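You operate a simulated robot arm through the tools that you are given. There is no shell and no other tool. Be economical: measure what you need, move in short steps, check, and stop when the job is done.

You are at the controls of a simulated robot arm. One attempt, no reset.

## Task
Make room on the top of the short bench for the orange filter. At the end: the wood block stands on top of the blue pad; the grey cube from the top of the short bench stands where the wood block stood; the orange filter stands where the black mouse stood; the black mouse is on the lamp table; whatever was shut is shut again. Leave all else as you found it, and nothing knocked over.

It is judged by the outcome, as a careful person would: the job done as asked, and still so three seconds after it is handed in. It fails if anything else is knocked over, pushed out of place, dropped, spilled or broken.

## Robot
A 6-joint arm with a two-finger parallel gripper, fixed in place. Base frame: the origin is at the foot of the arm, x ahead of it, y to its left, z up. Lengths are in mm, angles in degrees, forces in N, time in s.
With the tool pointing down near the work surface it reaches from about 200 to 620 mm from the base axis. Its first joint turns from -66.0 to 66.0 degrees. Payload 2.7 kg.
Tool frame: the origin (TCP) lies between the finger pads and is the grasp point; the fingertips stand 23 mm ahead of it; z points along the fingers, y is the line along which they close. The gripper opens to 94 mm. The fingers are 38 mm wide and 10 mm thick; the gripper's body (54 by 96 mm) begins 39 mm behind the TCP.
Orientation is that of the tool frame in the base frame, as a unit quaternion [x, y, z, w]. With the fingers straight down and closing along the base's y, the tool's x points along the base's -x, its y along +y and its z along -z.

## Interface
- The arm moves only by the tool send_rows. Its argument "motion" is a list of rows, each a list of 7 numbers: the finger opening in m, from 0 to 0.094, then the shift along the base's x, y, z in m, then the turn, a rotation vector about the base's x, y, z in degrees. In form: [[gripper, tx, ty, tz, ax, ay, az], ...]. A call has 1 to 10 rows; each row shifts and turns the commanded pose from where the row before left it. A row lasts 0.2 s, in which the tool goes at most 50 mm and 8.6 degrees; a call with a longer step from one row to the next is refused whole, and so is a gripper value outside its range. Where a pose cannot be reached the arm comes as near as it can. A force on the tool above 40 N (or 10 N above the force at the start of the call, whichever is more), or a blocked arm, ends the call early, and 0.2 s more pass. The fingers move at their own pace (about 45 mm/s each) and stop on an object; they squeeze with about 39 N. The grip force told is the motor's: it shows also when the fingers shut on nothing. Time passes only in rows, and 0.2 s behind the last, so rows that do not move let the fingers close. The reply holds the time, the measured pose of the TCP, the force on the tool along the base axes, the opening and the grip force, in the units named above and with some noise, with the torque about the TCP (base axes, N m) and any sound that the robot's microphone picked up.
- Cameras (640 x 400 px; columns grow to the right, rows downward): "scene" is fixed at [65.3, -432.9, 1386.2]; the picture's right is [0.82, -0.57, 0.00], its down [-0.42, -0.60, -0.69] and it looks along [0.39, 0.56, -0.73] (base axes); focal length 340 px, centre (320, 200). "wrist" rides on the gripper at [86, 16, -74] in the tool frame; the picture's right is [-0.18, 0.98, 0.00], its down [-0.58, -0.11, -0.81] and it looks along [-0.79, -0.15, 0.59] (tool axes); focal length 243 px, centre (320, 200). There is no depth. A picture from a camera that has moved, and an enlarged one, comes with that camera's place and axes in the base frame and with its lens.
- camera(camera): a new picture of that camera. No time passes.
- inspect(camera, box): a new picture of the part [left, top, right, bottom] of that camera's present view, enlarged. No time passes.
- finish_job(): hands the job in; it is judged then, once.

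Work in short steps. Places have to be worked out from the pictures, the camera data and where the tool is seen: move nearer, look again, correct. Check each grasp and each placing, and mend what went wrong. You have 120 turns and 68 pictures in all, those below and enlarged ones among them. Open the gripper and draw the arm clear of the work before you hand the job in, unless the task says otherwise; then end with one line.

The tools are called after "Emit:" as a command line: name --pt "numbers of a row" for each row, then --argument value for the rest, lists and objects as JSON in quotes. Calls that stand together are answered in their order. send_rows: Moves the arm, as the interface text tells. Its arguments: {"type":"object","properties":{"motion":{"type":"array"}},"required":["motion"]} The other tools are called the same way: camera (camera) takes a picture; inspect (camera, box) takes an enlarged picture of a part of a camera's view; finish_job () hands the job in.

At the start:

```text
t: 0.0
ee_pos: [352.9, 59.3, 1037.8]
tcp_rot: [0.0, 1.0, 0.0, 0.0]
contact_force: [0.2, 0.4, -0.1]
wrist_torque: [0.0, -0.02, 0.03]
finger_gap: 94.0
finger_force: 0.0
```

scene: 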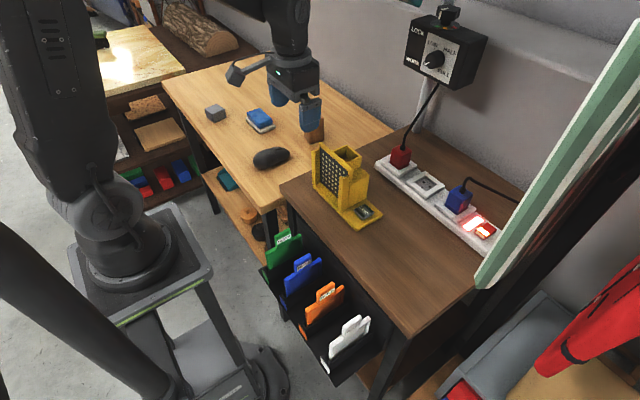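
wrist: 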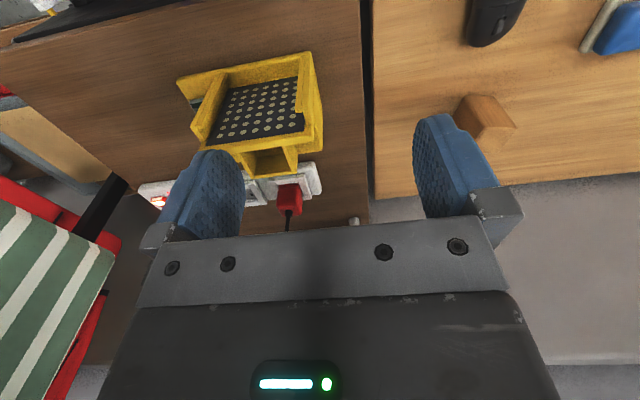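

I'll start by enlarging the main parts of the scene to identify the objects.

Emit:
inspect --camera "scene" --box '[180, 70, 400, 220]'

Emit:
inspect --camera "scene" --box '[240, 200, 420, 400]'

Emit:
inspect --camera "scene" --box '[80, 0, 320, 260]'

Emit:
inspect --camera "scene" --box '[360, 0, 640, 400]'

```text
2.67 times, centred on (290, 145) of scene
camera zoom: at [65.3, -432.9, 1386.2], right [0.82, -0.57, 0.0], down [-0.42, -0.6, -0.69], along [0.39, 0.56, -0.73], focal length 907 px, centre (400, 347)
```

zoom: 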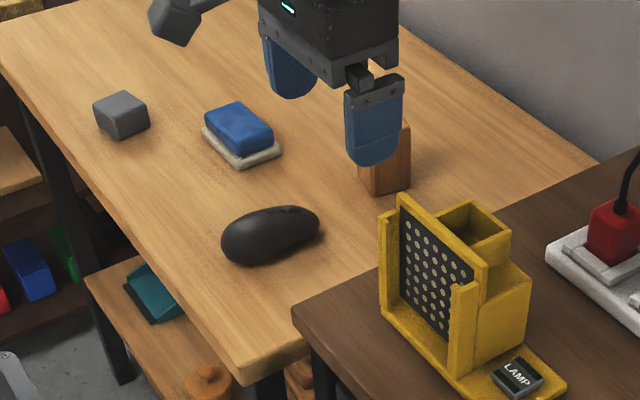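

```text
2.00 times, centred on (330, 300) of scene
camera zoom: at [65.3, -432.9, 1386.2], right [0.82, -0.57, 0.0], down [-0.42, -0.6, -0.69], along [0.39, 0.56, -0.73], focal length 680 px, centre (300, 0)
```

zoom: 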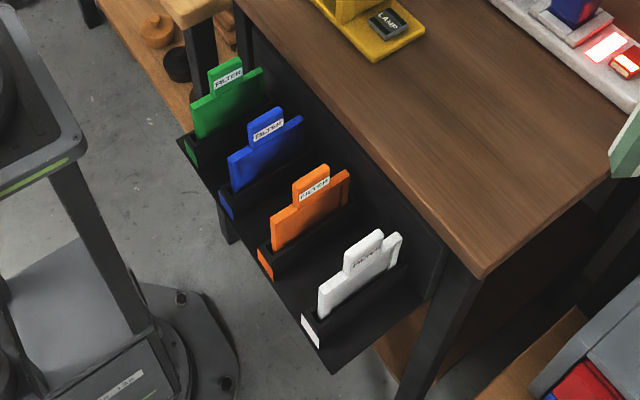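

```text
1.54 times, centred on (200, 130) of scene
camera zoom: at [65.3, -432.9, 1386.2], right [0.82, -0.57, 0.0], down [-0.42, -0.6, -0.69], along [0.39, 0.56, -0.73], focal length 524 px, centre (505, 308)
```

zoom: 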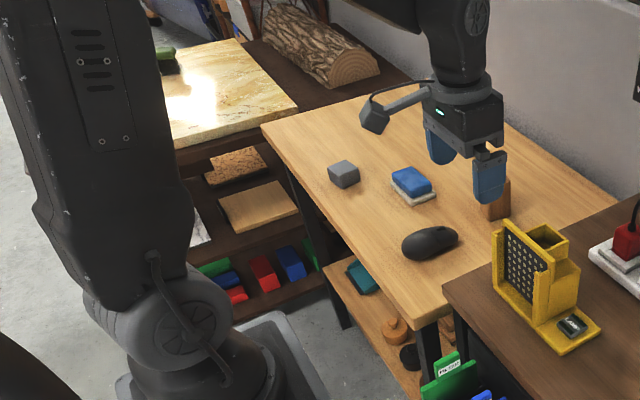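

```text
1.00 times, centred on (500, 200) of scene (not enlarged: the box is as wide or as high as the picture)
camera zoom: at [65.3, -432.9, 1386.2], right [0.82, -0.57, 0.0], down [-0.42, -0.6, -0.69], along [0.39, 0.56, -0.73], focal length 340 px, centre (140, 200)
```

zoom: 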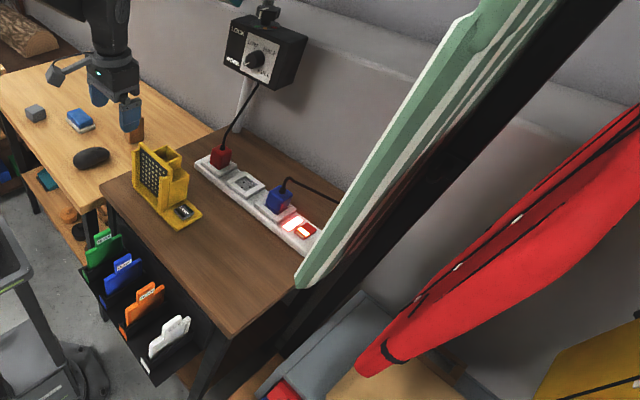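

I look closer at the dial box, the lamp and the rack.

Emit:
inspect --camera "scene" --box '[390, 0, 500, 100]'

Emit:
inspect --camera "scene" --box '[290, 130, 400, 240]'

Emit:
inspect --camera "scene" --box '[260, 260, 380, 380]'

```text
4.00 times, centred on (445, 50) of scene
camera zoom: at [65.3, -432.9, 1386.2], right [0.82, -0.57, 0.0], down [-0.42, -0.6, -0.69], along [0.39, 0.56, -0.73], focal length 1361 px, centre (-180, 800)
```

zoom: 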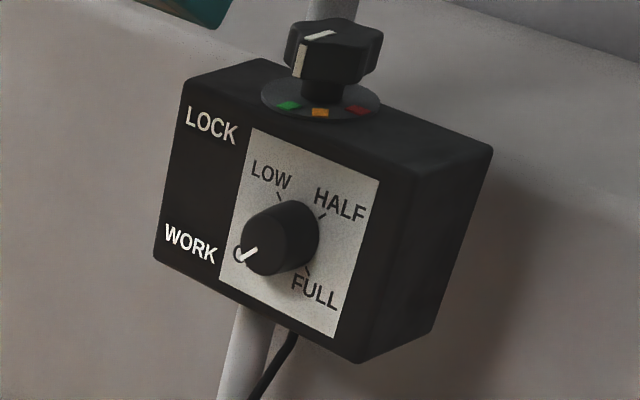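

```text
3.64 times, centred on (345, 185) of scene
camera zoom: at [65.3, -432.9, 1386.2], right [0.82, -0.57, 0.0], down [-0.42, -0.6, -0.69], along [0.39, 0.56, -0.73], focal length 1237 px, centre (229, 254)
```

zoom: 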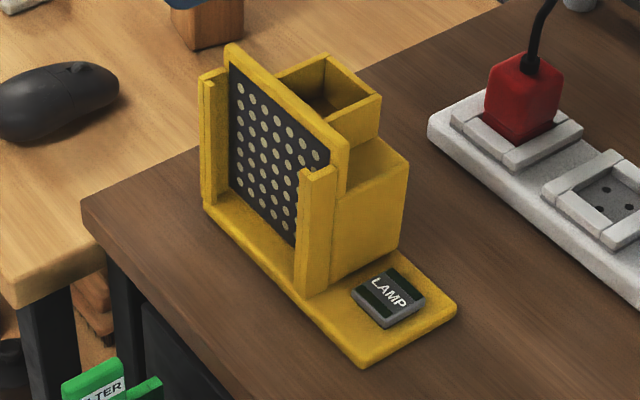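

```text
3.33 times, centred on (320, 320) of scene
camera zoom: at [65.3, -432.9, 1386.2], right [0.82, -0.57, 0.0], down [-0.42, -0.6, -0.69], along [0.39, 0.56, -0.73], focal length 1134 px, centre (320, -200)
```

zoom: 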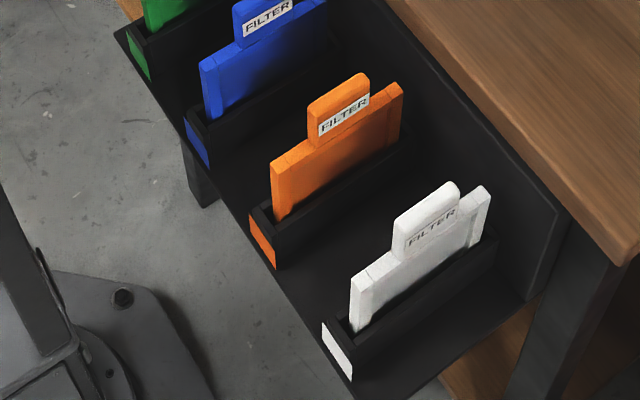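

The yellow thing is labelled LAMP, so the brown table is the lamp table; the light wood table is the short bench and nothing in view looks closed. I'll yaw the tool so the wrist camera looks over the bench (+y).

Emit:
send_rows --pt "0.094 0 0 0 0 0 8.5" --pt "0.094 0 0 0 0 0 8.5" --pt "0.094 0 0 0 0 0 8.5" --pt "0.094 0 0 0 0 0 8.5" --pt "0.094 0 0 0 0 0 8.5" --pt "0.094 0 0 0 0 0 8.5" --pt "0.094 0 0 0 0 0 8.5" --pt "0.094 0 0 0 0 0 8.5" --pt "0.094 0 0 0 0 0 8.5" --pt "0.094 0 0 0 0 0 8.5"

Emit:
camera --camera "wrist"

```text
t: 2.2
ee_pos: [353.8, 60.6, 1037.5]
tcp_rot: [-0.677, 0.736, 0.0, 0.0]
contact_force: [0.3, 0.4, 0.0]
wrist_torque: [0.0, -0.01, 0.0]
finger_gap: 93.9
finger_force: 0.1
```

```text
58 pictures are left
camera wrist: at [330.8, -24.5, 1112.1], right [-0.96, 0.27, 0.0], down [0.16, 0.57, 0.81], along [0.21, 0.78, -0.59], focal length 243 px, centre (320, 200)
```

wrist: 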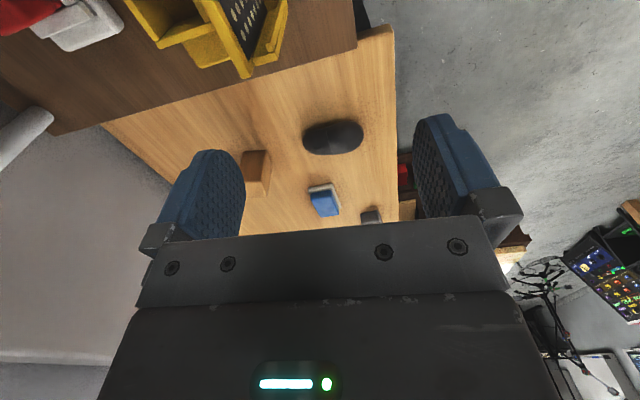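

Triangulating, bench objects are near z≈750: mouse ≈(385,271), block ≈(546,288), pad ≈(450,460), cube ≈(337,545). I move over the bench at a safe height for a closer look.

Emit:
send_rows --pt "0.094 0 0.04 -0.02 0 0 5" --pt "0.094 0 0.04 -0.025 0 0 0" --pt "0.094 0 0.04 -0.025 0 0 0" --pt "0.094 0 0.02 -0.02 0 0 0"

Emit:
camera --camera "wrist"

Emit:
camera --camera "scene"

```text
t: 3.2
ee_pos: [351.4, 198.9, 949.4]
tcp_rot: [0.707, -0.707, 0.001, 0.001]
contact_force: [-0.1, -1.2, -0.3]
wrist_torque: [0.0, -0.02, 0.01]
finger_gap: 94.0
finger_force: 0.0
```

```text
57 pictures are left
camera wrist: at [336.0, 114.0, 1023.4], right [-0.98, 0.18, 0.0], down [0.11, 0.58, 0.81], along [0.15, 0.79, -0.59], focal length 243 px, centre (320, 200)
```

wrist: 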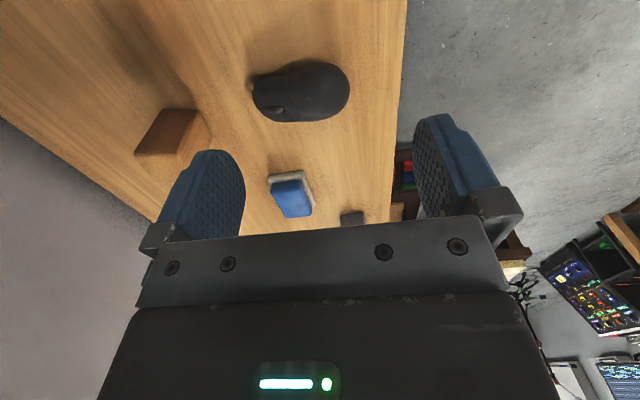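

```text
56 pictures are left
```

scene: 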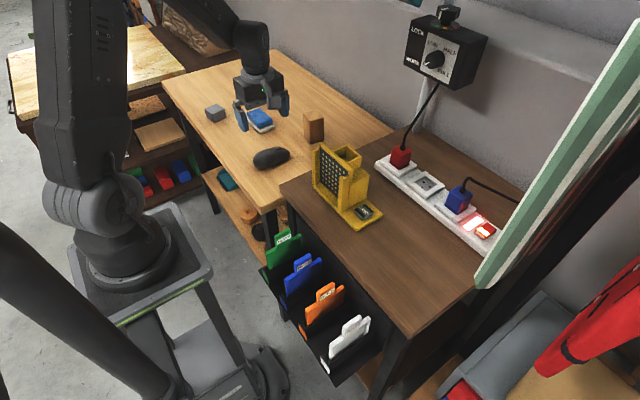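

The bench top seems near z≈735 but that is poorly conditioned. I'll shut the fingers and probe gently on a free spot near (470,200).

Emit:
send_rows --pt "0.0 0.04 0.0 -0.01 0 0 0" --pt "0.0 0.04 0.0 -0.02 0 0 0" --pt "0.0 0.04 0.0 -0.02 0 0 0" --pt "0.0 0 0 -0.03 0 0 0" --pt "0.0 0 0 -0.03 0 0 0" --pt "0.0 0 0 -0.02 0 0 0"

Emit:
camera --camera "wrist"

Emit:
inspect --camera "scene" --box '[180, 70, 400, 220]'

```text
t: 4.6
ee_pos: [475.2, 201.1, 818.7]
tcp_rot: [0.707, -0.707, -0.001, 0.0]
contact_force: [-0.4, -0.3, 0.6]
wrist_torque: [0.0, -0.03, 0.0]
finger_gap: 0.0
finger_force: 33.8
```

```text
55 pictures are left
camera wrist: at [459.7, 114.9, 893.0], right [-0.98, 0.18, 0.0], down [0.11, 0.58, 0.81], along [0.15, 0.79, -0.59], focal length 243 px, centre (320, 200)
```

wrist: 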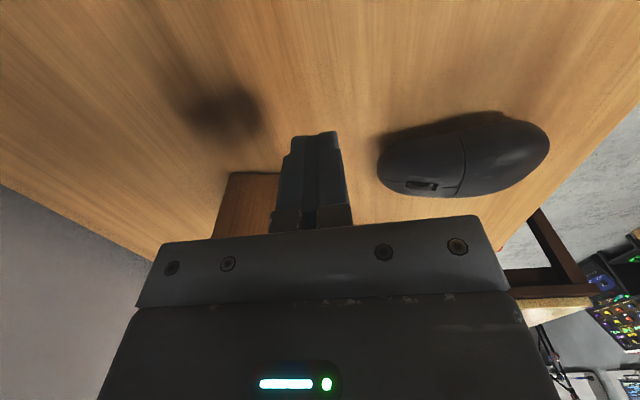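

```text
2.67 times, centred on (290, 145) of scene
camera zoom: at [65.3, -432.9, 1386.2], right [0.82, -0.57, 0.0], down [-0.42, -0.6, -0.69], along [0.39, 0.56, -0.73], focal length 907 px, centre (400, 347)
```

zoom: 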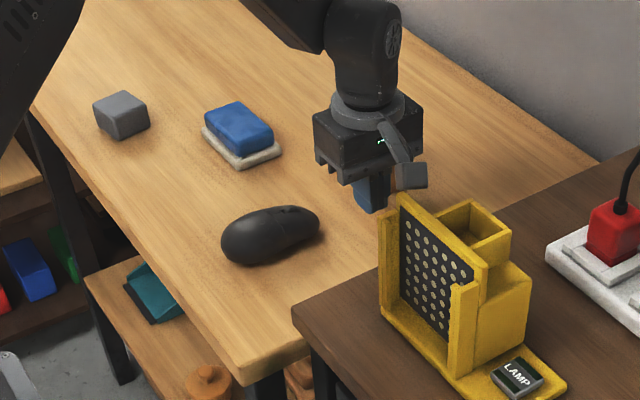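

The camera mount would get close to the lamp table edge if I go down like this, so I yaw it back toward the base (about 60°) and then look again.

Emit:
send_rows --pt "0.0 0 0.005 0.01 0 0 -8.5" --pt "0.0 0 0.005 0.01 0 0 -8.5" --pt "0.0 0 0 0 0 0 -8.5" --pt "0.0 0 0 0 0 0 -8.5" --pt "0.0 0 0 0 0 0 -8.5" --pt "0.0 0 0 0 0 0 -8.5" --pt "0.0 0 0 0 0 0 -8.5" --pt "0.0 0 0 -0.02 0 0 0"

Emit:
camera --camera "wrist"

```text
t: 6.4
ee_pos: [472.6, 209.5, 816.3]
tcp_rot: [-0.263, 0.965, 0.0, 0.0]
contact_force: [0.0, 0.1, -0.6]
wrist_torque: [0.01, 0.01, 0.0]
finger_gap: 0.1
finger_force: 38.7
```

```text
53 pictures are left
camera wrist: at [391.2, 180.2, 891.9], right [-0.34, 0.94, 0.0], down [0.56, 0.2, 0.81], along [0.76, 0.27, -0.59], focal length 243 px, centre (320, 200)
```

wrist: 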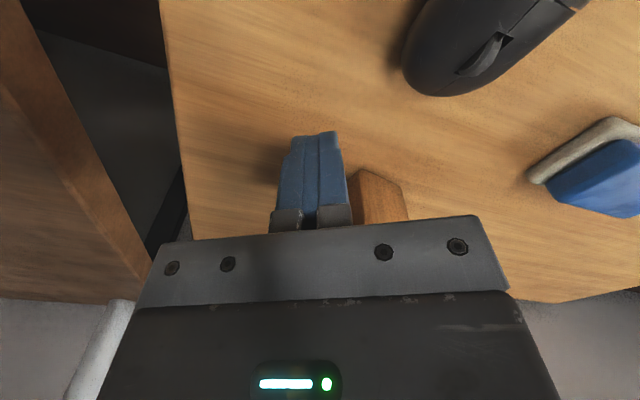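

Clear of everything here; now I lower in small steps until contact with the bench.

Emit:
send_rows --pt "0.0 0 0 -0.02 0 0 0" --pt "0.0 0 0 -0.01 0 0 0" --pt "0.0 0 0 -0.006 0 0 0" --pt "0.0 0 0 -0.006 0 0 0" --pt "0.0 0 0 -0.006 0 0 0" --pt "0.0 0 0 -0.006 0 0 0" --pt "0.0 0 0 -0.006 0 0 0" --pt "0.0 0 0 -0.006 0 0 0"

Emit:
camera --camera "wrist"

```text
t: 7.7
ee_pos: [474.5, 209.8, 773.6]
tcp_rot: [-0.263, 0.965, 0.0, -0.001]
contact_force: [-5.2, -2.8, 7.4]
wrist_torque: [0.03, 0.02, 0.0]
finger_gap: 0.0
finger_force: 39.8
stopped in row 6: the force on the tool passed its limit (the readings are from after the stop); the commanded pose is now the measured one
```

```text
52 pictures are left
camera wrist: at [391.6, 180.3, 847.6], right [-0.34, 0.94, 0.0], down [0.56, 0.2, 0.81], along [0.76, 0.27, -0.59], focal length 243 px, centre (320, 200)
```

wrist: 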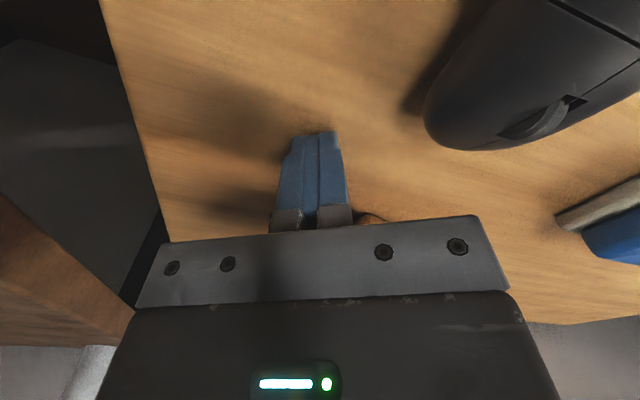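

Contact with the fingertips at TCP z≈773.6, so the bench top is z≈750. I lift away to get unobstructed enlarged views for position work.

Emit:
send_rows --pt "0.0 0 0 0.02 0 0 0" --pt "0.0 0 0 0.05 0 0 0" --pt "0.0 -0.02 -0.02 0.045 0 0 0" --pt "0.094 -0.03 -0.03 0.03 0 0 0" --pt "0.094 -0.04 -0.03 0.03 0 0 0" --pt "0.094 -0.04 -0.03 0.03 0 0 0" --pt "0.094 -0.04 -0.03 0.02 0 0 0"

Emit:
inspect --camera "scene" --box '[195, 80, 345, 180]'

Emit:
camera --camera "wrist"

```text
refused: row 3 steps farther than a row can; nothing moved
```

```text
4.00 times, centred on (270, 130) of scene
camera zoom: at [65.1, -433.0, 1386.2], right [0.82, -0.57, 0.0], down [-0.42, -0.6, -0.69], along [0.39, 0.56, -0.73], focal length 1361 px, centre (520, 480)
```

zoom: 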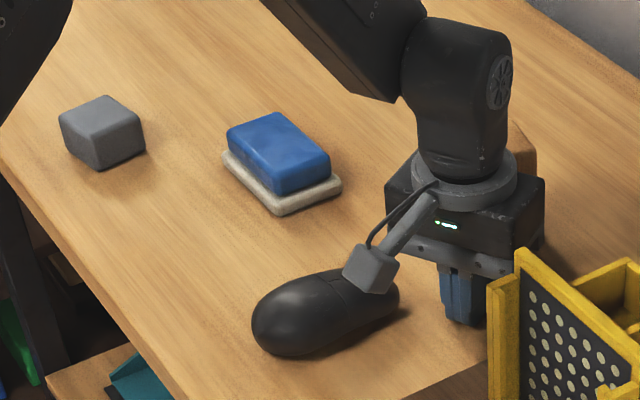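

```text
50 pictures are left
camera wrist: at [391.6, 180.3, 847.6], right [-0.34, 0.94, 0.0], down [0.56, 0.2, 0.81], along [0.76, 0.27, -0.59], focal length 243 px, centre (320, 200)
```

wrist: 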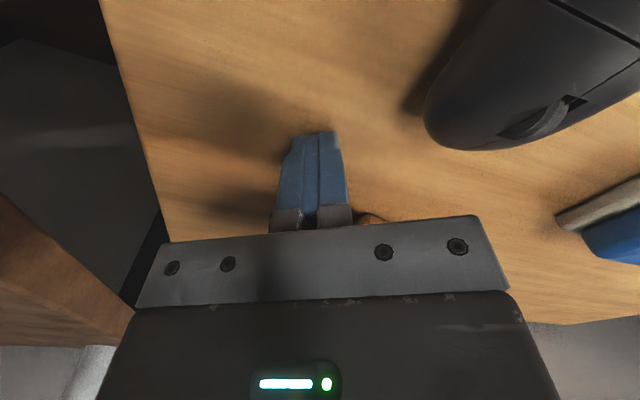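

The refused call moved nothing (row too long); the scene zoom nonetheless gives good data for cube, pad and mouse. I lift in smaller steps and look at the block and lamp.

Emit:
send_rows --pt "0.0 0 0 0.02 0 0 0" --pt "0.0 0 0 0.045 0 0 0" --pt "0.0 -0.02 -0.02 0.035 0 0 0" --pt "0.094 -0.03 -0.02 0.03 0 0 0" --pt "0.094 -0.035 -0.02 0.02 0 0 0" --pt "0.094 -0.035 -0.02 0.0 0 0 0" --pt "0.094 -0.035 -0.02 0 0 0 0"

Emit:
inspect --camera "scene" --box '[260, 90, 410, 200]'

Emit:
camera --camera "wrist"

```text
t: 9.3
ee_pos: [322.1, 110.1, 921.0]
tcp_rot: [-0.263, 0.965, 0.0, 0.0]
contact_force: [-0.6, 0.1, 0.3]
wrist_torque: [-0.01, -0.02, -0.02]
finger_gap: 86.8
finger_force: 0.1
```

```text
3.64 times, centred on (335, 145) of scene
camera zoom: at [65.3, -432.9, 1386.2], right [0.82, -0.57, 0.0], down [-0.42, -0.6, -0.69], along [0.39, 0.56, -0.73], focal length 1237 px, centre (266, 400)
```

zoom: 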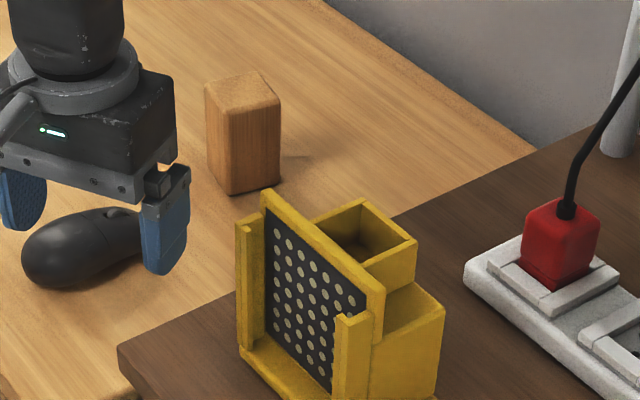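

```text
48 pictures are left
camera wrist: at [238.6, 79.5, 995.4], right [-0.34, 0.94, 0.0], down [0.56, 0.2, 0.81], along [0.76, 0.27, -0.59], focal length 243 px, centre (320, 200)
```

wrist: 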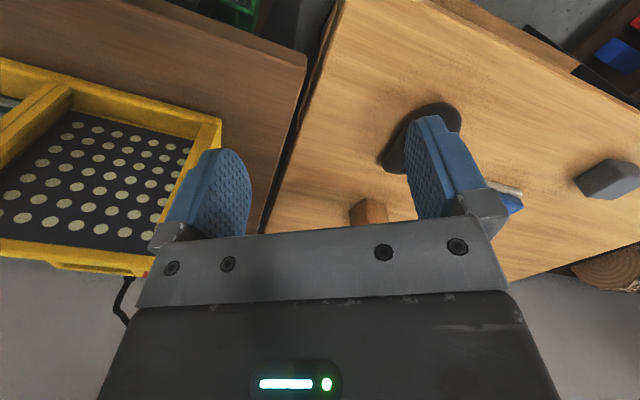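

Block ≈ (545,283), about 42 mm square, ~88 mm tall, rotated about −8°; I move above it with matching yaw and check from the wrist before descending.

Emit:
send_rows --pt "0.094 0.02 0.035 0.0 0 0 -5.5" --pt "0.094 0.02 0.035 0.0 0 0 -5.5" --pt "0.094 0.03 0.03 0 0 0 -5.5" --pt "0.094 0.035 0.02 0 0 0 -5.5" --pt "0.094 0.035 0.02 0 0 0 -5.5" --pt "0.094 0.035 0.02 0 0 0 -5.5" --pt "0.094 0.035 0.013 0 0 0 -5.5"

Emit:
camera --camera "wrist"

Emit:
inspect --camera "scene" --box '[230, 50, 380, 160]'

```text
t: 10.9
ee_pos: [527.2, 285.3, 922.3]
tcp_rot: [0.071, 0.997, 0.0, -0.001]
contact_force: [0.5, -0.1, 0.6]
wrist_torque: [0.03, -0.01, -0.01]
finger_gap: 94.0
finger_force: 0.1
```

```text
47 pictures are left
camera wrist: at [446.1, 313.5, 997.5], right [0.32, 0.95, 0.0], down [0.56, -0.19, 0.8], along [0.76, -0.26, -0.59], focal length 243 px, centre (320, 200)
```

wrist: 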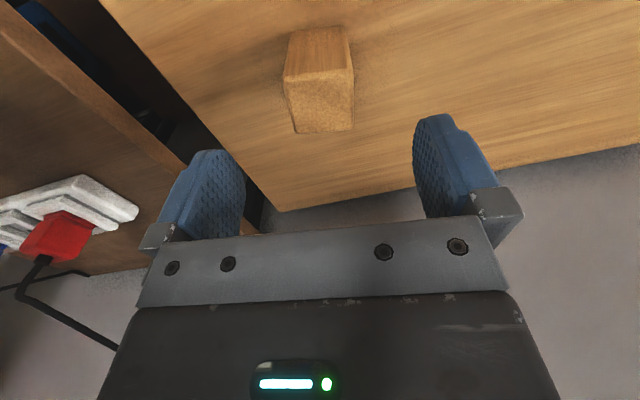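

```text
3.64 times, centred on (305, 105) of scene
camera zoom: at [65.3, -432.9, 1386.2], right [0.82, -0.57, 0.0], down [-0.42, -0.6, -0.69], along [0.39, 0.56, -0.73], focal length 1237 px, centre (374, 546)
```

zoom: 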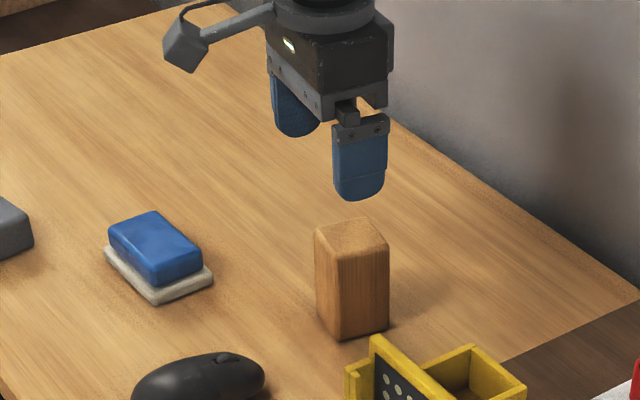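

Wrist view puts the block's top centre at ≈(542,281), rotated about −13°. I correct position and yaw, then descend with the fingers straddling it.

Emit:
send_rows --pt "0.094 0.012 -0.003 0.0 0 0 -5" --pt "0.094 0 0 -0.03 0 0 0" --pt "0.094 0 0 -0.02 0 0 0" --pt "0.094 0 0 0 0 0 0"

Emit:
camera --camera "wrist"

```text
t: 11.9
ee_pos: [541.1, 279.5, 872.9]
tcp_rot: [0.113, 0.994, 0.0, -0.001]
contact_force: [-0.4, -0.5, 0.0]
wrist_torque: [0.03, 0.0, -0.01]
finger_gap: 93.9
finger_force: 0.1
```

```text
45 pictures are left
camera wrist: at [460.4, 315.4, 947.0], right [0.4, 0.92, 0.0], down [0.54, -0.24, 0.81], along [0.74, -0.32, -0.59], focal length 243 px, centre (320, 200)
```

wrist: 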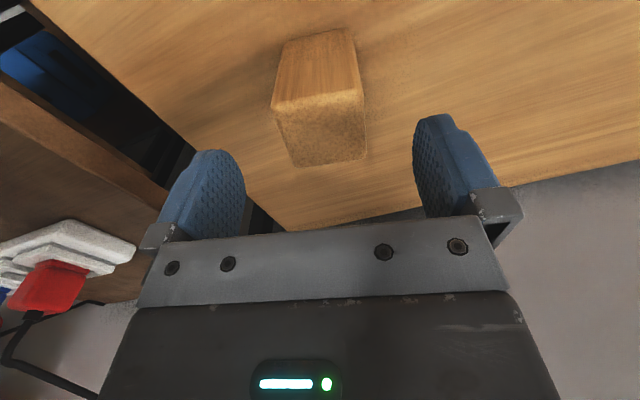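

The block is centred between the fingers; I descend to grasp height and close.

Emit:
send_rows --pt "0.094 0 0.001 -0.03 0 0 0" --pt "0.094 0 0 -0.025 0 0 0" --pt "0.094 0 0 -0.011 0 0 0" --pt "0.03 0 0 0 0 0 0" --pt "0.03 0 0 0 0 0 0" --pt "0.03 0 0 0 0 0 0" --pt "0.03 0 0 0 0 0 0"

```text
t: 13.5
ee_pos: [540.3, 281.4, 808.0]
tcp_rot: [0.112, 0.994, 0.0, -0.001]
contact_force: [1.2, 0.1, -0.4]
wrist_torque: [-0.02, -0.01, -0.01]
finger_gap: 49.7
finger_force: 39.0
```

Gripped (gap 49.7 mm). I lift straight up and carry toward the pad, stopping high to look.

Emit:
send_rows --pt "0.03 0 0 0.02 0 0 0" --pt "0.03 0 0 0.035 0 0 0" --pt "0.03 0 0 0.035 0 0 0" --pt "0.03 -0.022 0.025 0.0 0 0 3" --pt "0.03 -0.025 0.03 0.0 0 0 3" --pt "0.03 -0.025 0.03 0.0 0 0 3" --pt "0.03 -0.025 0.03 0.0 0 0 0" --pt "0.03 0 0.03 0.0 0 0 0"

Emit:
camera --camera "wrist"

Emit:
inspect --camera "scene" --box '[190, 60, 340, 160]'

```text
t: 15.3
ee_pos: [444.1, 427.0, 895.9]
tcp_rot: [0.034, 0.999, 0.0, -0.001]
contact_force: [0.2, 0.5, -0.6]
wrist_torque: [0.01, 0.0, -0.01]
finger_gap: 49.5
finger_force: 39.3
```

```text
44 pictures are left
camera wrist: at [359.9, 449.1, 970.7], right [0.25, 0.97, 0.0], down [0.57, -0.15, 0.81], along [0.78, -0.2, -0.59], focal length 243 px, centre (320, 200)
```

wrist: 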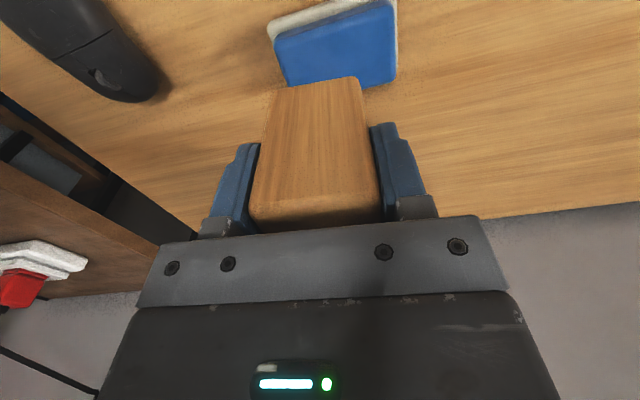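

```text
4.00 times, centred on (265, 110) of scene
camera zoom: at [65.3, -432.9, 1386.2], right [0.82, -0.57, 0.0], down [-0.42, -0.6, -0.69], along [0.39, 0.56, -0.73], focal length 1361 px, centre (540, 560)
```

zoom: 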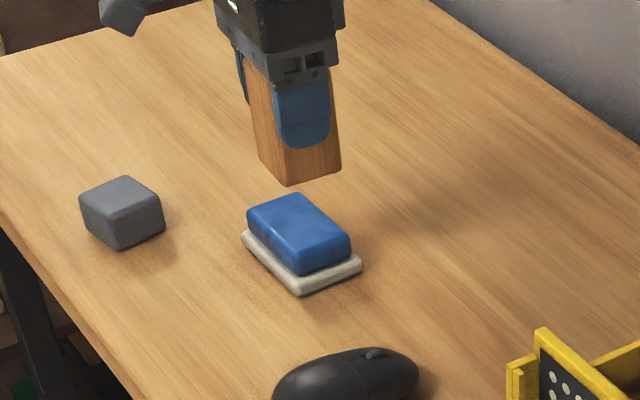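

The pad top is centred at ≈(439,440). I shift over it and lower most of the way, then check the gap.

Emit:
send_rows --pt "0.03 -0.005 0.013 0 0 0 0" --pt "0.03 0 0 -0.02 0 0 0" --pt "0.03 0 0 -0.017 0 0 0" --pt "0.03 0 0 0 0 0 0"

Emit:
inspect --camera "scene" --box '[220, 70, 310, 140]'

```text
t: 16.3
ee_pos: [438.9, 438.4, 858.5]
tcp_rot: [0.034, 0.999, 0.0, 0.0]
contact_force: [-0.8, 0.3, -0.3]
wrist_torque: [-0.04, 0.01, -0.01]
finger_gap: 49.8
finger_force: 38.6
```

```text
5.71 times, centred on (265, 105) of scene
camera zoom: at [65.3, -432.9, 1386.2], right [0.82, -0.57, 0.0], down [-0.42, -0.6, -0.69], along [0.39, 0.56, -0.73], focal length 1944 px, centre (634, 743)
```

zoom: 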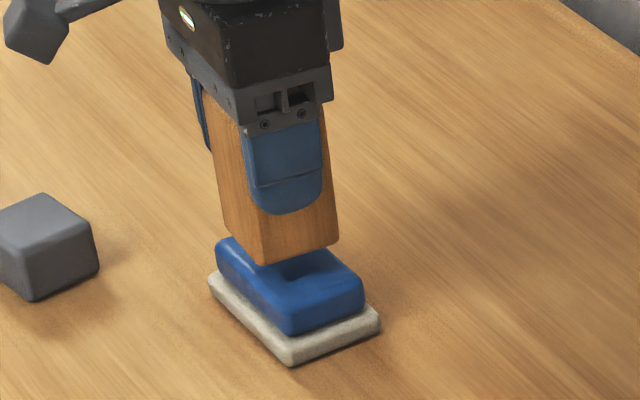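

The block hovers slightly back from the pad's centre; I shift −5 mm in y and lower gently until contact.

Emit:
send_rows --pt "0.03 0 -0.005 -0.003 0 0 0" --pt "0.03 0 0 -0.003 0 0 0" --pt "0.03 0 0 -0.003 0 0 0" --pt "0.03 0 0 -0.002 0 0 0"

Emit:
inspect --camera "scene" --box '[220, 70, 310, 140]'

```text
t: 17.3
ee_pos: [439.4, 434.5, 848.1]
tcp_rot: [0.035, 0.999, 0.0, -0.001]
contact_force: [-0.1, -0.1, -1.9]
wrist_torque: [-0.02, 0.01, 0.0]
finger_gap: 50.2
finger_force: 38.7
```

```text
5.71 times, centred on (265, 105) of scene
camera zoom: at [65.3, -432.9, 1386.2], right [0.82, -0.57, 0.0], down [-0.42, -0.6, -0.69], along [0.39, 0.56, -0.73], focal length 1944 px, centre (634, 743)
```

zoom: 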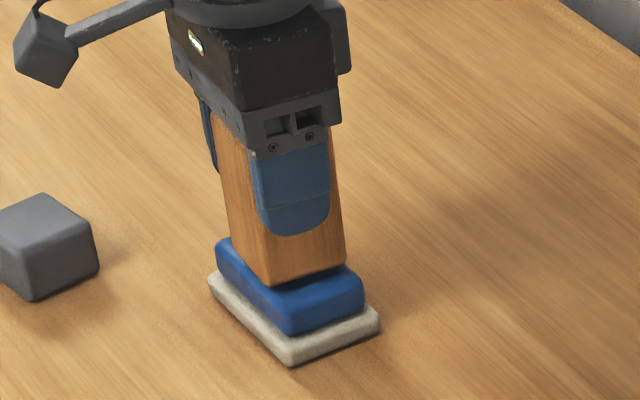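

Nearly touching; I lower in 1.5 mm steps watching force.

Emit:
send_rows --pt "0.03 0 0 -0.0015 0 0 0" --pt "0.03 0 0 -0.0015 0 0 0" --pt "0.03 0 0 -0.0015 0 0 0"

```text
t: 18.1
ee_pos: [439.1, 434.0, 844.2]
tcp_rot: [0.034, 0.999, 0.0, -0.001]
contact_force: [0.4, -0.6, -1.2]
wrist_torque: [0.0, 0.03, 0.01]
finger_gap: 49.8
finger_force: 39.3
```

Emit:
send_rows --pt "0.03 0 0 -0.0015 0 0 0" --pt "0.03 0 0 -0.0015 0 0 0" --pt "0.03 0 0 -0.0015 0 0 0"

Emit:
inspect --camera "scene" --box '[220, 70, 310, 140]'

```text
t: 18.9
ee_pos: [438.2, 435.3, 843.4]
tcp_rot: [0.036, 0.999, 0.003, 0.002]
contact_force: [-6.8, -6.6, 28.5]
wrist_torque: [-0.41, 0.69, 0.05]
finger_gap: 49.6
finger_force: 39.4
```

```text
5.71 times, centred on (265, 105) of scene
camera zoom: at [64.8, -433.5, 1386.0], right [0.82, -0.57, 0.0], down [-0.42, -0.6, -0.69], along [0.39, 0.56, -0.73], focal length 1944 px, centre (634, 743)
```

zoom: 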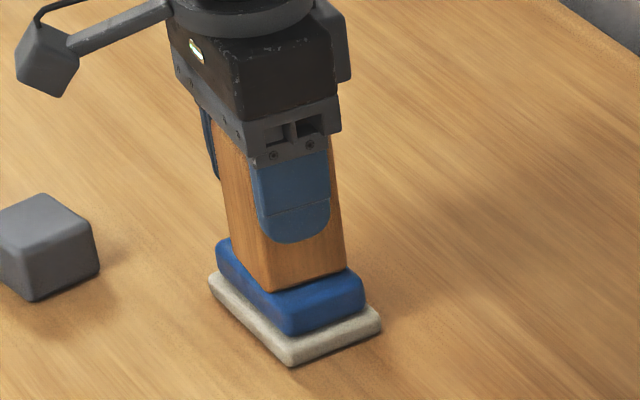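

Firm contact (28 N) at TCP 843.4, so the pad top is z≈785. I relieve the push by 3 mm and then open, then rise.

Emit:
send_rows --pt "0.03 0 0 0.0028 0 0 0" --pt "0.094 0 0 0 0 0 0" --pt "0.094 0 0 0 0 0 0" --pt "0.094 0 0 0 0 0 0"

Emit:
send_rows --pt "0.094 0 0 0.015 0 0 0" --pt "0.094 0 0 0.03 0 0 0" --pt "0.094 0 0 0.04 0 0 0" --pt "0.094 -0.01 0 0.04 0 0 0"

Emit:
camera --camera "scene"

```text
t: 19.9
ee_pos: [438.1, 433.7, 840.9]
tcp_rot: [0.035, 0.999, 0.0, -0.001]
contact_force: [0.3, 0.8, 1.5]
wrist_torque: [0.01, 0.0, 0.03]
finger_gap: 94.2
finger_force: 0.0
```

```text
t: 20.9
ee_pos: [427.7, 433.6, 965.9]
tcp_rot: [0.035, 0.999, 0.0, -0.001]
contact_force: [-0.5, 0.0, -0.7]
wrist_torque: [-0.01, 0.02, 0.02]
finger_gap: 93.9
finger_force: 0.1
```

```text
39 pictures are left
```

scene: 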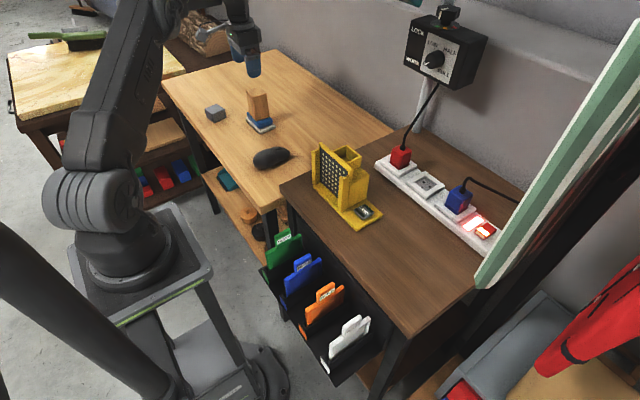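

The block stands on the pad. Next the cube, ≈(340,555) with ~+10° rotation; I move near it at height and look.

Emit:
send_rows --pt "0.094 -0.028 0.025 0 0 0 5" --pt "0.094 -0.028 0.03 0 0 0 5" --pt "0.094 -0.027 0.03 -0.01 0 0 4" --pt "0.094 0 0.02 -0.03 0 0 0" --pt "0.094 0 0.01 -0.03 0 0 0" --pt "0.094 0 0 0 0 0 0"

Emit:
camera --camera "wrist"

```text
t: 22.3
ee_pos: [342.9, 543.3, 895.7]
tcp_rot: [-0.088, 0.996, 0.0, -0.002]
contact_force: [0.5, 0.0, -0.5]
wrist_torque: [0.01, 0.01, 0.03]
finger_gap: 93.9
finger_force: 0.0
out of reach, approached as far as the arm can: row 5
```

```text
38 pictures are left
camera wrist: at [256.1, 544.9, 970.8], right [0.01, 1.0, 0.0], down [0.59, -0.01, 0.81], along [0.81, -0.01, -0.59], focal length 243 px, centre (320, 200)
```

wrist: 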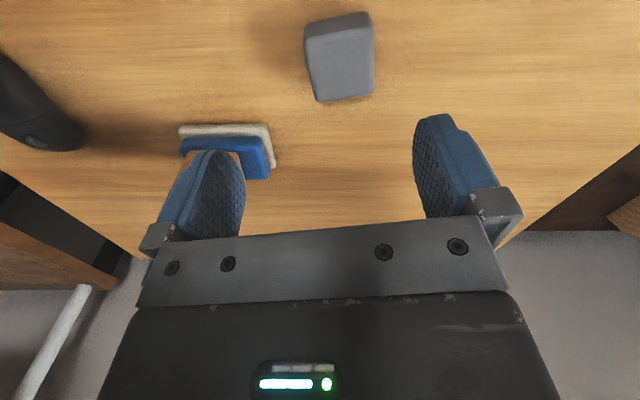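

The cube's top is centred ≈(345,561), rotated ~+9°, just past vertical-tool reach (~643 here). I'll yaw by 90° so the fingers close along x and then tilt the fingers outward about the closing axis to gain reach.

Emit:
send_rows --pt "0.094 0 -0.02 0.01 0 0 8.5" --pt "0.094 0 -0.02 0 0 0 8.5" --pt "0.094 0 0 0 0 0 8.5" --pt "0.094 0 0 0 0 0 8.5" --pt "0.094 0 0 0 0 0 8.5" --pt "0.094 0 0 0 0 0 8.5" --pt "0.094 0 0 0 0 0 8.5" --pt "0.094 0 0 0 0 0 8.5" --pt "0.094 0 0 0 0 0 8.5" --pt "0.094 0 0 0 0 0 8.5"

Emit:
send_rows --pt "0.094 0 0 0 0 0 4.5" --pt "0.094 0 0 0 7.4 1.3 0" --pt "0.094 0 0 0 7.4 1.3 0" --pt "0.094 0 0 0 4.9 0.9 0" --pt "0.094 0 0.015 -0.02 0 0 0" --pt "0.094 0 0.015 -0.02 0 0 0" --pt "0.094 0 0.01 0 0 0 0" --pt "0.094 0 0 0 0 0 0"

Emit:
camera --camera "wrist"

Emit:
camera --camera "scene"

```text
t: 24.5
ee_pos: [343.9, 505.3, 907.6]
tcp_rot: [0.738, -0.674, 0.0, -0.001]
contact_force: [0.4, -0.8, -0.2]
wrist_torque: [-0.03, 0.01, 0.0]
finger_gap: 94.2
finger_force: 0.0
```

```text
t: 26.3
ee_pos: [343.7, 543.6, 866.8]
tcp_rot: [0.751, -0.637, -0.133, -0.11]
contact_force: [-0.3, 0.6, 0.1]
wrist_torque: [0.03, -0.02, -0.01]
finger_gap: 94.2
finger_force: 0.1
```

```text
37 pictures are left
camera wrist: at [346.6, 436.2, 907.7], right [-1.0, 0.01, 0.07], down [0.07, 0.29, 0.96], along [-0.01, 0.96, -0.29], focal length 243 px, centre (320, 200)
```

wrist: 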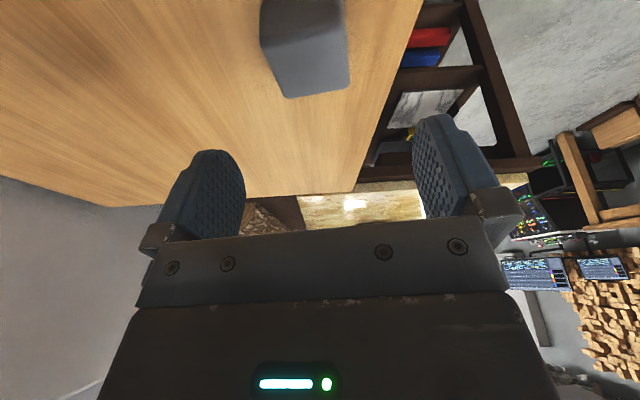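

```text
36 pictures are left
```

scene: 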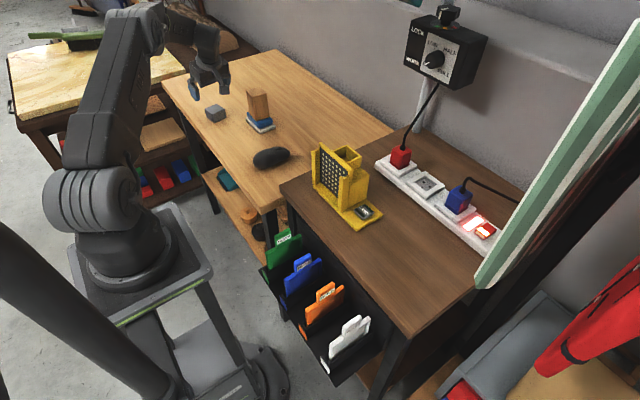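

Reach works with the 20° tilt, and the cube is ≈(345,558). I go down around it in two stages.

Emit:
send_rows --pt "0.094 0.001 0.006 -0.03 0 0 0" --pt "0.094 0 0.006 -0.03 0 0 0" --pt "0.094 0 0 -0.015 0 0 0" --pt "0.094 0 0 0 0 0 0"

Emit:
inspect --camera "scene" --box '[170, 60, 290, 140]'

```text
t: 27.3
ee_pos: [345.8, 557.7, 792.9]
tcp_rot: [0.752, -0.636, -0.133, -0.11]
contact_force: [1.4, -0.3, 0.8]
wrist_torque: [0.0, -0.02, -0.02]
finger_gap: 94.1
finger_force: 0.1
```

```text
5.00 times, centred on (230, 100) of scene
camera zoom: at [65.3, -432.9, 1386.2], right [0.82, -0.57, 0.0], down [-0.42, -0.6, -0.69], along [0.39, 0.56, -0.73], focal length 1701 px, centre (770, 700)
```

zoom: 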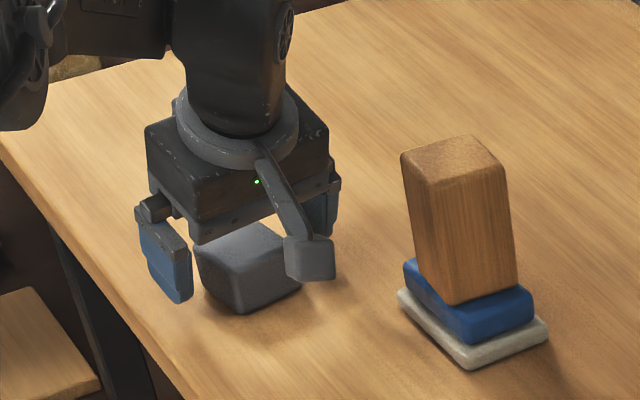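

The cube sits between the fingers. I lower 10 mm more and close.

Emit:
send_rows --pt "0.094 0 0 -0.005 0 0 0" --pt "0.094 0 0 -0.004 0 0 0" --pt "0.03 0 0 0 0 0 0" --pt "0.03 0 0 0 0 0 0" --pt "0.03 0 0 0 0 0 0" --pt "0.03 0 0 0 0 0 0"

```text
t: 28.7
ee_pos: [346.0, 555.9, 782.9]
tcp_rot: [0.752, -0.636, -0.133, -0.11]
contact_force: [0.8, 0.3, 0.7]
wrist_torque: [0.06, -0.04, -0.01]
finger_gap: 49.4
finger_force: 39.5
```

Gripped. I keep the tool tilt (the cube was taken upright like this), lift, and route inward of the block at a height above its top.

Emit:
send_rows --pt "0.03 0 0 0.01 0 0 0" --pt "0.03 0 0 0.03 0 0 0" --pt "0.03 -0.01 -0.015 0.035 0 0 0" --pt "0.03 -0.015 -0.03 0.03 0 0 0" --pt "0.03 -0.015 -0.03 0.03 0 0 0" --pt "0.03 -0.01 -0.03 0.025 0 0 0"

Emit:
camera --camera "scene"

```text
t: 30.1
ee_pos: [296.7, 453.4, 944.7]
tcp_rot: [0.752, -0.637, -0.134, -0.108]
contact_force: [-0.1, 0.0, -1.9]
wrist_torque: [0.01, 0.0, 0.01]
finger_gap: 49.2
finger_force: 38.5
```

```text
34 pictures are left
```

scene: 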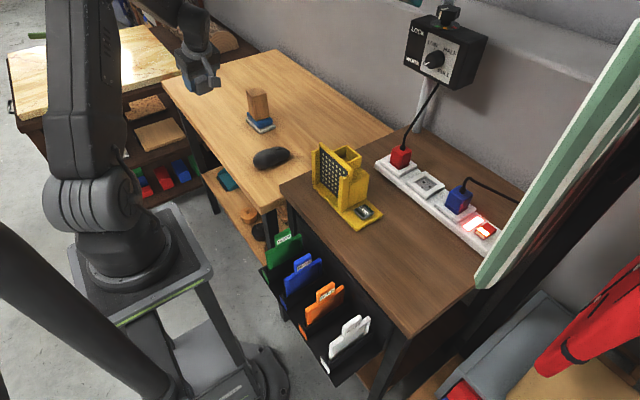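

Cube held. I move over to the former block location with a −23° yaw on the way.

Emit:
send_rows --pt "0.03 0.03 -0.02 0 0 0 -2.9" --pt "0.03 0.03 -0.022 0 0 0 -2.9" --pt "0.03 0.03 -0.022 0 0 0 -2.9" --pt "0.03 0.031 -0.022 0 0 0 -2.9" --pt "0.03 0.031 -0.022 0 0 0 -2.9" --pt "0.03 0.031 -0.022 0 0 0 -2.9" --pt "0.03 0.031 -0.022 0 0 0 -2.9" --pt "0.03 0.031 -0.022 0 0 0 -2.7" --pt "0.03 0 0 -0.04 0 0 0" --pt "0.03 0 0 0 0 0 0"

Emit:
inspect --camera "scene" --box '[230, 60, 380, 160]'

```text
t: 32.3
ee_pos: [541.6, 278.9, 905.4]
tcp_rot: [-0.61, 0.773, 0.109, 0.134]
contact_force: [0.0, 0.1, -0.4]
wrist_torque: [0.01, 0.02, 0.02]
finger_gap: 49.6
finger_force: 38.7
```

```text
4.00 times, centred on (305, 110) of scene
camera zoom: at [65.3, -432.9, 1386.2], right [0.82, -0.57, 0.0], down [-0.42, -0.6, -0.69], along [0.39, 0.56, -0.73], focal length 1361 px, centre (380, 560)
```

zoom: 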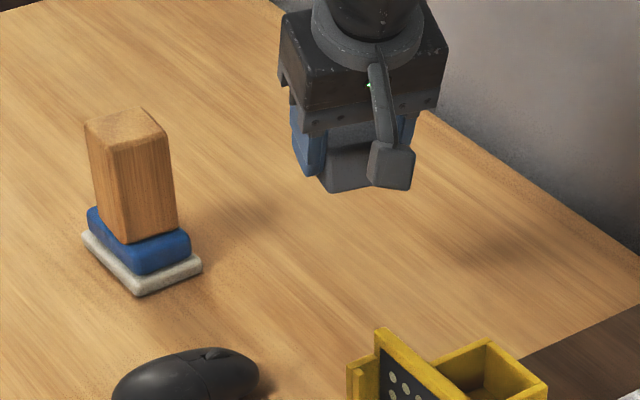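

Position is right above the spot. I descend to a few mm above the release height.

Emit:
send_rows --pt "0.03 0 0 -0.035 0 0 0" --pt "0.03 0 0 -0.035 0 0 0" --pt "0.03 0 0 -0.03 0 0 0" --pt "0.03 0 0 -0.015 0 0 0" --pt "0.03 0 0 -0.004 0 0 0" --pt "0.03 0 0 -0.0015 0 0 0" --pt "0.03 0 0 0 0 0 0"

```text
t: 33.9
ee_pos: [539.9, 278.3, 782.0]
tcp_rot: [-0.61, 0.773, 0.11, 0.136]
contact_force: [-5.3, -1.9, 7.8]
wrist_torque: [-0.12, -0.04, -0.1]
finger_gap: 49.7
finger_force: 39.3
```

Light contact (8 N) at the expected height: cube is on the bench. Open and rise.

Emit:
send_rows --pt "0.094 0 0 0.0005 0 0 0" --pt "0.094 0 0 0 0 0 0" --pt "0.094 0 0 0 0 0 0" --pt "0.094 0 0 0.02 0 0 0" --pt "0.094 0 0 0.035 0 0 0" --pt "0.094 0 0 0.04 0 0 0" --pt "0.094 0 0 0.04 0 0 0"

Emit:
inspect --camera "scene" --box '[230, 60, 380, 160]'

```text
t: 35.5
ee_pos: [538.6, 281.1, 917.4]
tcp_rot: [-0.609, 0.774, 0.108, 0.134]
contact_force: [-0.9, -0.4, 0.3]
wrist_torque: [0.01, -0.02, 0.03]
finger_gap: 94.0
finger_force: 0.1
```

```text
4.00 times, centred on (305, 110) of scene
camera zoom: at [65.3, -432.9, 1386.2], right [0.82, -0.57, 0.0], down [-0.42, -0.6, -0.69], along [0.39, 0.56, -0.73], focal length 1361 px, centre (380, 560)
```

zoom: 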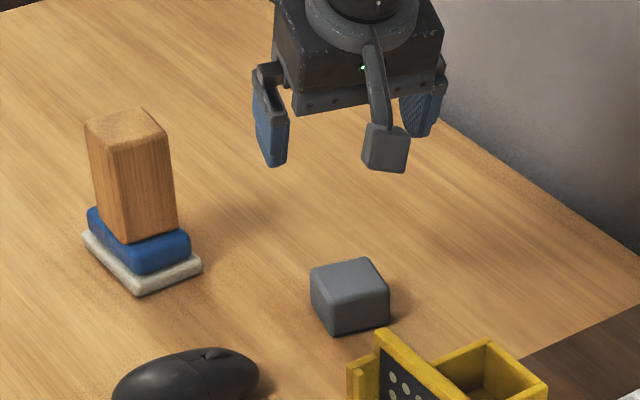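

Cube stands where the block stood. Now I untilt, yaw back to about −12° and move toward above the mouse (≈(382,261)).

Emit:
send_rows --pt "0.094 0 0 0.01 -7.8 1.8 0" --pt "0.094 0 0 0 -7.8 1.8 0" --pt "0.094 0 0 0 -3.9 0.9 0" --pt "0.094 -0.03 0 0 0 0 -8.5" --pt "0.094 -0.03 0 0 0 0 -8.5" --pt "0.094 -0.03 0 0 0 0 -8.5" --pt "0.094 -0.03 -0.005 0 0 0 -8.5" --pt "0.094 -0.03 -0.005 0 0 0 -8.5" --pt "0.094 -0.015 -0.005 0 0 0 -8.5" --pt "0.094 0 -0.005 0 0 0 -8.5"

Emit:
send_rows --pt "0.094 0 0 0 0 0 -8.5" --pt "0.094 0 0 0 0 0 -8.5" --pt "0.094 0 0 0 0 0 -8.5" --pt "0.094 0 0 0 0 0 -4.5" --pt "0.094 0 0 0 0 0 0"

Emit:
camera --camera "wrist"

```text
t: 37.7
ee_pos: [375.4, 257.2, 928.6]
tcp_rot: [-0.146, 0.989, 0.001, 0.001]
contact_force: [0.3, 0.2, 0.9]
wrist_torque: [0.01, 0.01, 0.01]
finger_gap: 94.0
finger_force: 0.1
```

```text
t: 38.9
ee_pos: [375.0, 256.7, 929.6]
tcp_rot: [0.115, 0.993, 0.001, -0.001]
contact_force: [-0.6, -0.1, -0.6]
wrist_torque: [0.0, -0.02, 0.01]
finger_gap: 94.0
finger_force: 0.0
```

```text
31 pictures are left
camera wrist: at [294.9, 292.9, 1003.0], right [0.4, 0.92, 0.0], down [0.54, -0.24, 0.81], along [0.74, -0.32, -0.59], focal length 243 px, centre (320, 200)
```

wrist: 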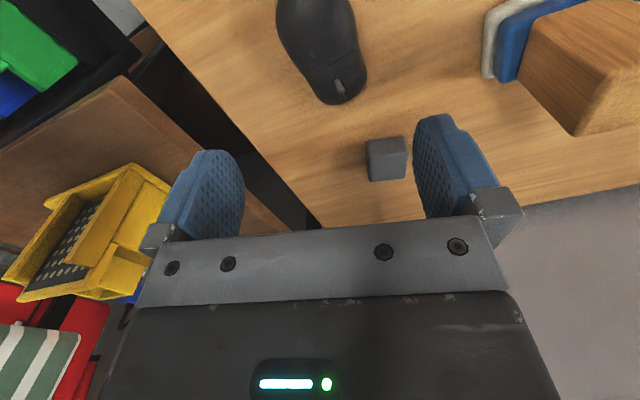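

The mouse is centred ≈(383,261), axis ≈ −10°. I line up and descend partway, then check.

Emit:
send_rows --pt "0.094 0.008 0.005 -0.02 0 0 2" --pt "0.094 0 0 -0.04 0 0 0" --pt "0.094 0 0 -0.04 0 0 0" --pt "0.094 0 0 0 0 0 0"

Emit:
inspect --camera "scene" --box '[220, 90, 340, 190]'

Emit:
camera --camera "wrist"

```text
t: 39.9
ee_pos: [380.9, 260.9, 827.5]
tcp_rot: [0.096, 0.995, 0.001, -0.001]
contact_force: [-0.1, 0.2, 0.0]
wrist_torque: [0.02, 0.02, -0.04]
finger_gap: 94.1
finger_force: 0.0
```

```text
4.00 times, centred on (280, 140) of scene
camera zoom: at [65.3, -432.9, 1386.2], right [0.82, -0.57, 0.0], down [-0.42, -0.6, -0.69], along [0.39, 0.56, -0.73], focal length 1361 px, centre (480, 440)
```

zoom: 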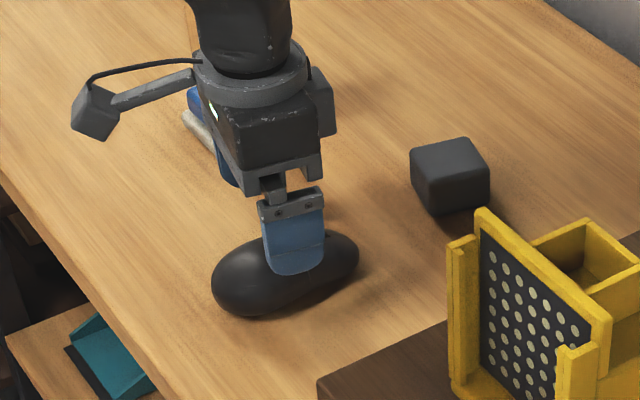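

```text
29 pictures are left
camera wrist: at [299.3, 294.5, 902.3], right [0.37, 0.93, 0.0], down [0.55, -0.22, 0.81], along [0.75, -0.3, -0.59], focal length 243 px, centre (320, 200)
```

wrist: 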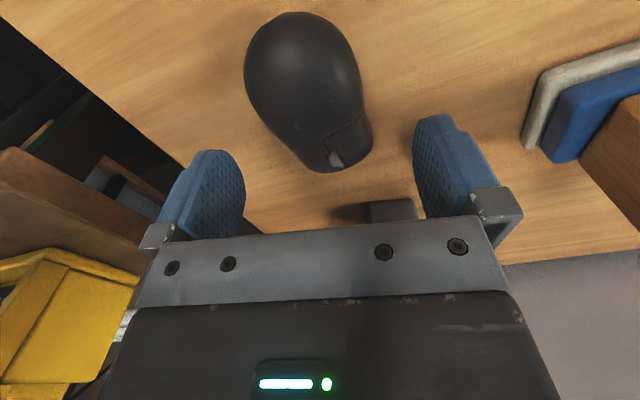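

Mouse centre ≈(389,261), between the fingers. I descend to TCP z≈778 and close on its sides.

Emit:
send_rows --pt "0.094 0.006 0 -0.02 0 0 0" --pt "0.094 0 0 -0.02 0 0 0" --pt "0.094 0 0 -0.009 0 0 0" --pt "0.04 0 0 0 0 0 0" --pt "0.04 0 0 0 0 0 0" --pt "0.04 0 0 0 0 0 0" --pt "0.04 0 0 0 0 0 0"

```text
t: 41.5
ee_pos: [388.4, 262.5, 778.7]
tcp_rot: [0.096, 0.995, 0.002, -0.001]
contact_force: [0.0, 1.7, -0.2]
wrist_torque: [-0.02, -0.04, 0.02]
finger_gap: 61.8
finger_force: 38.9
```

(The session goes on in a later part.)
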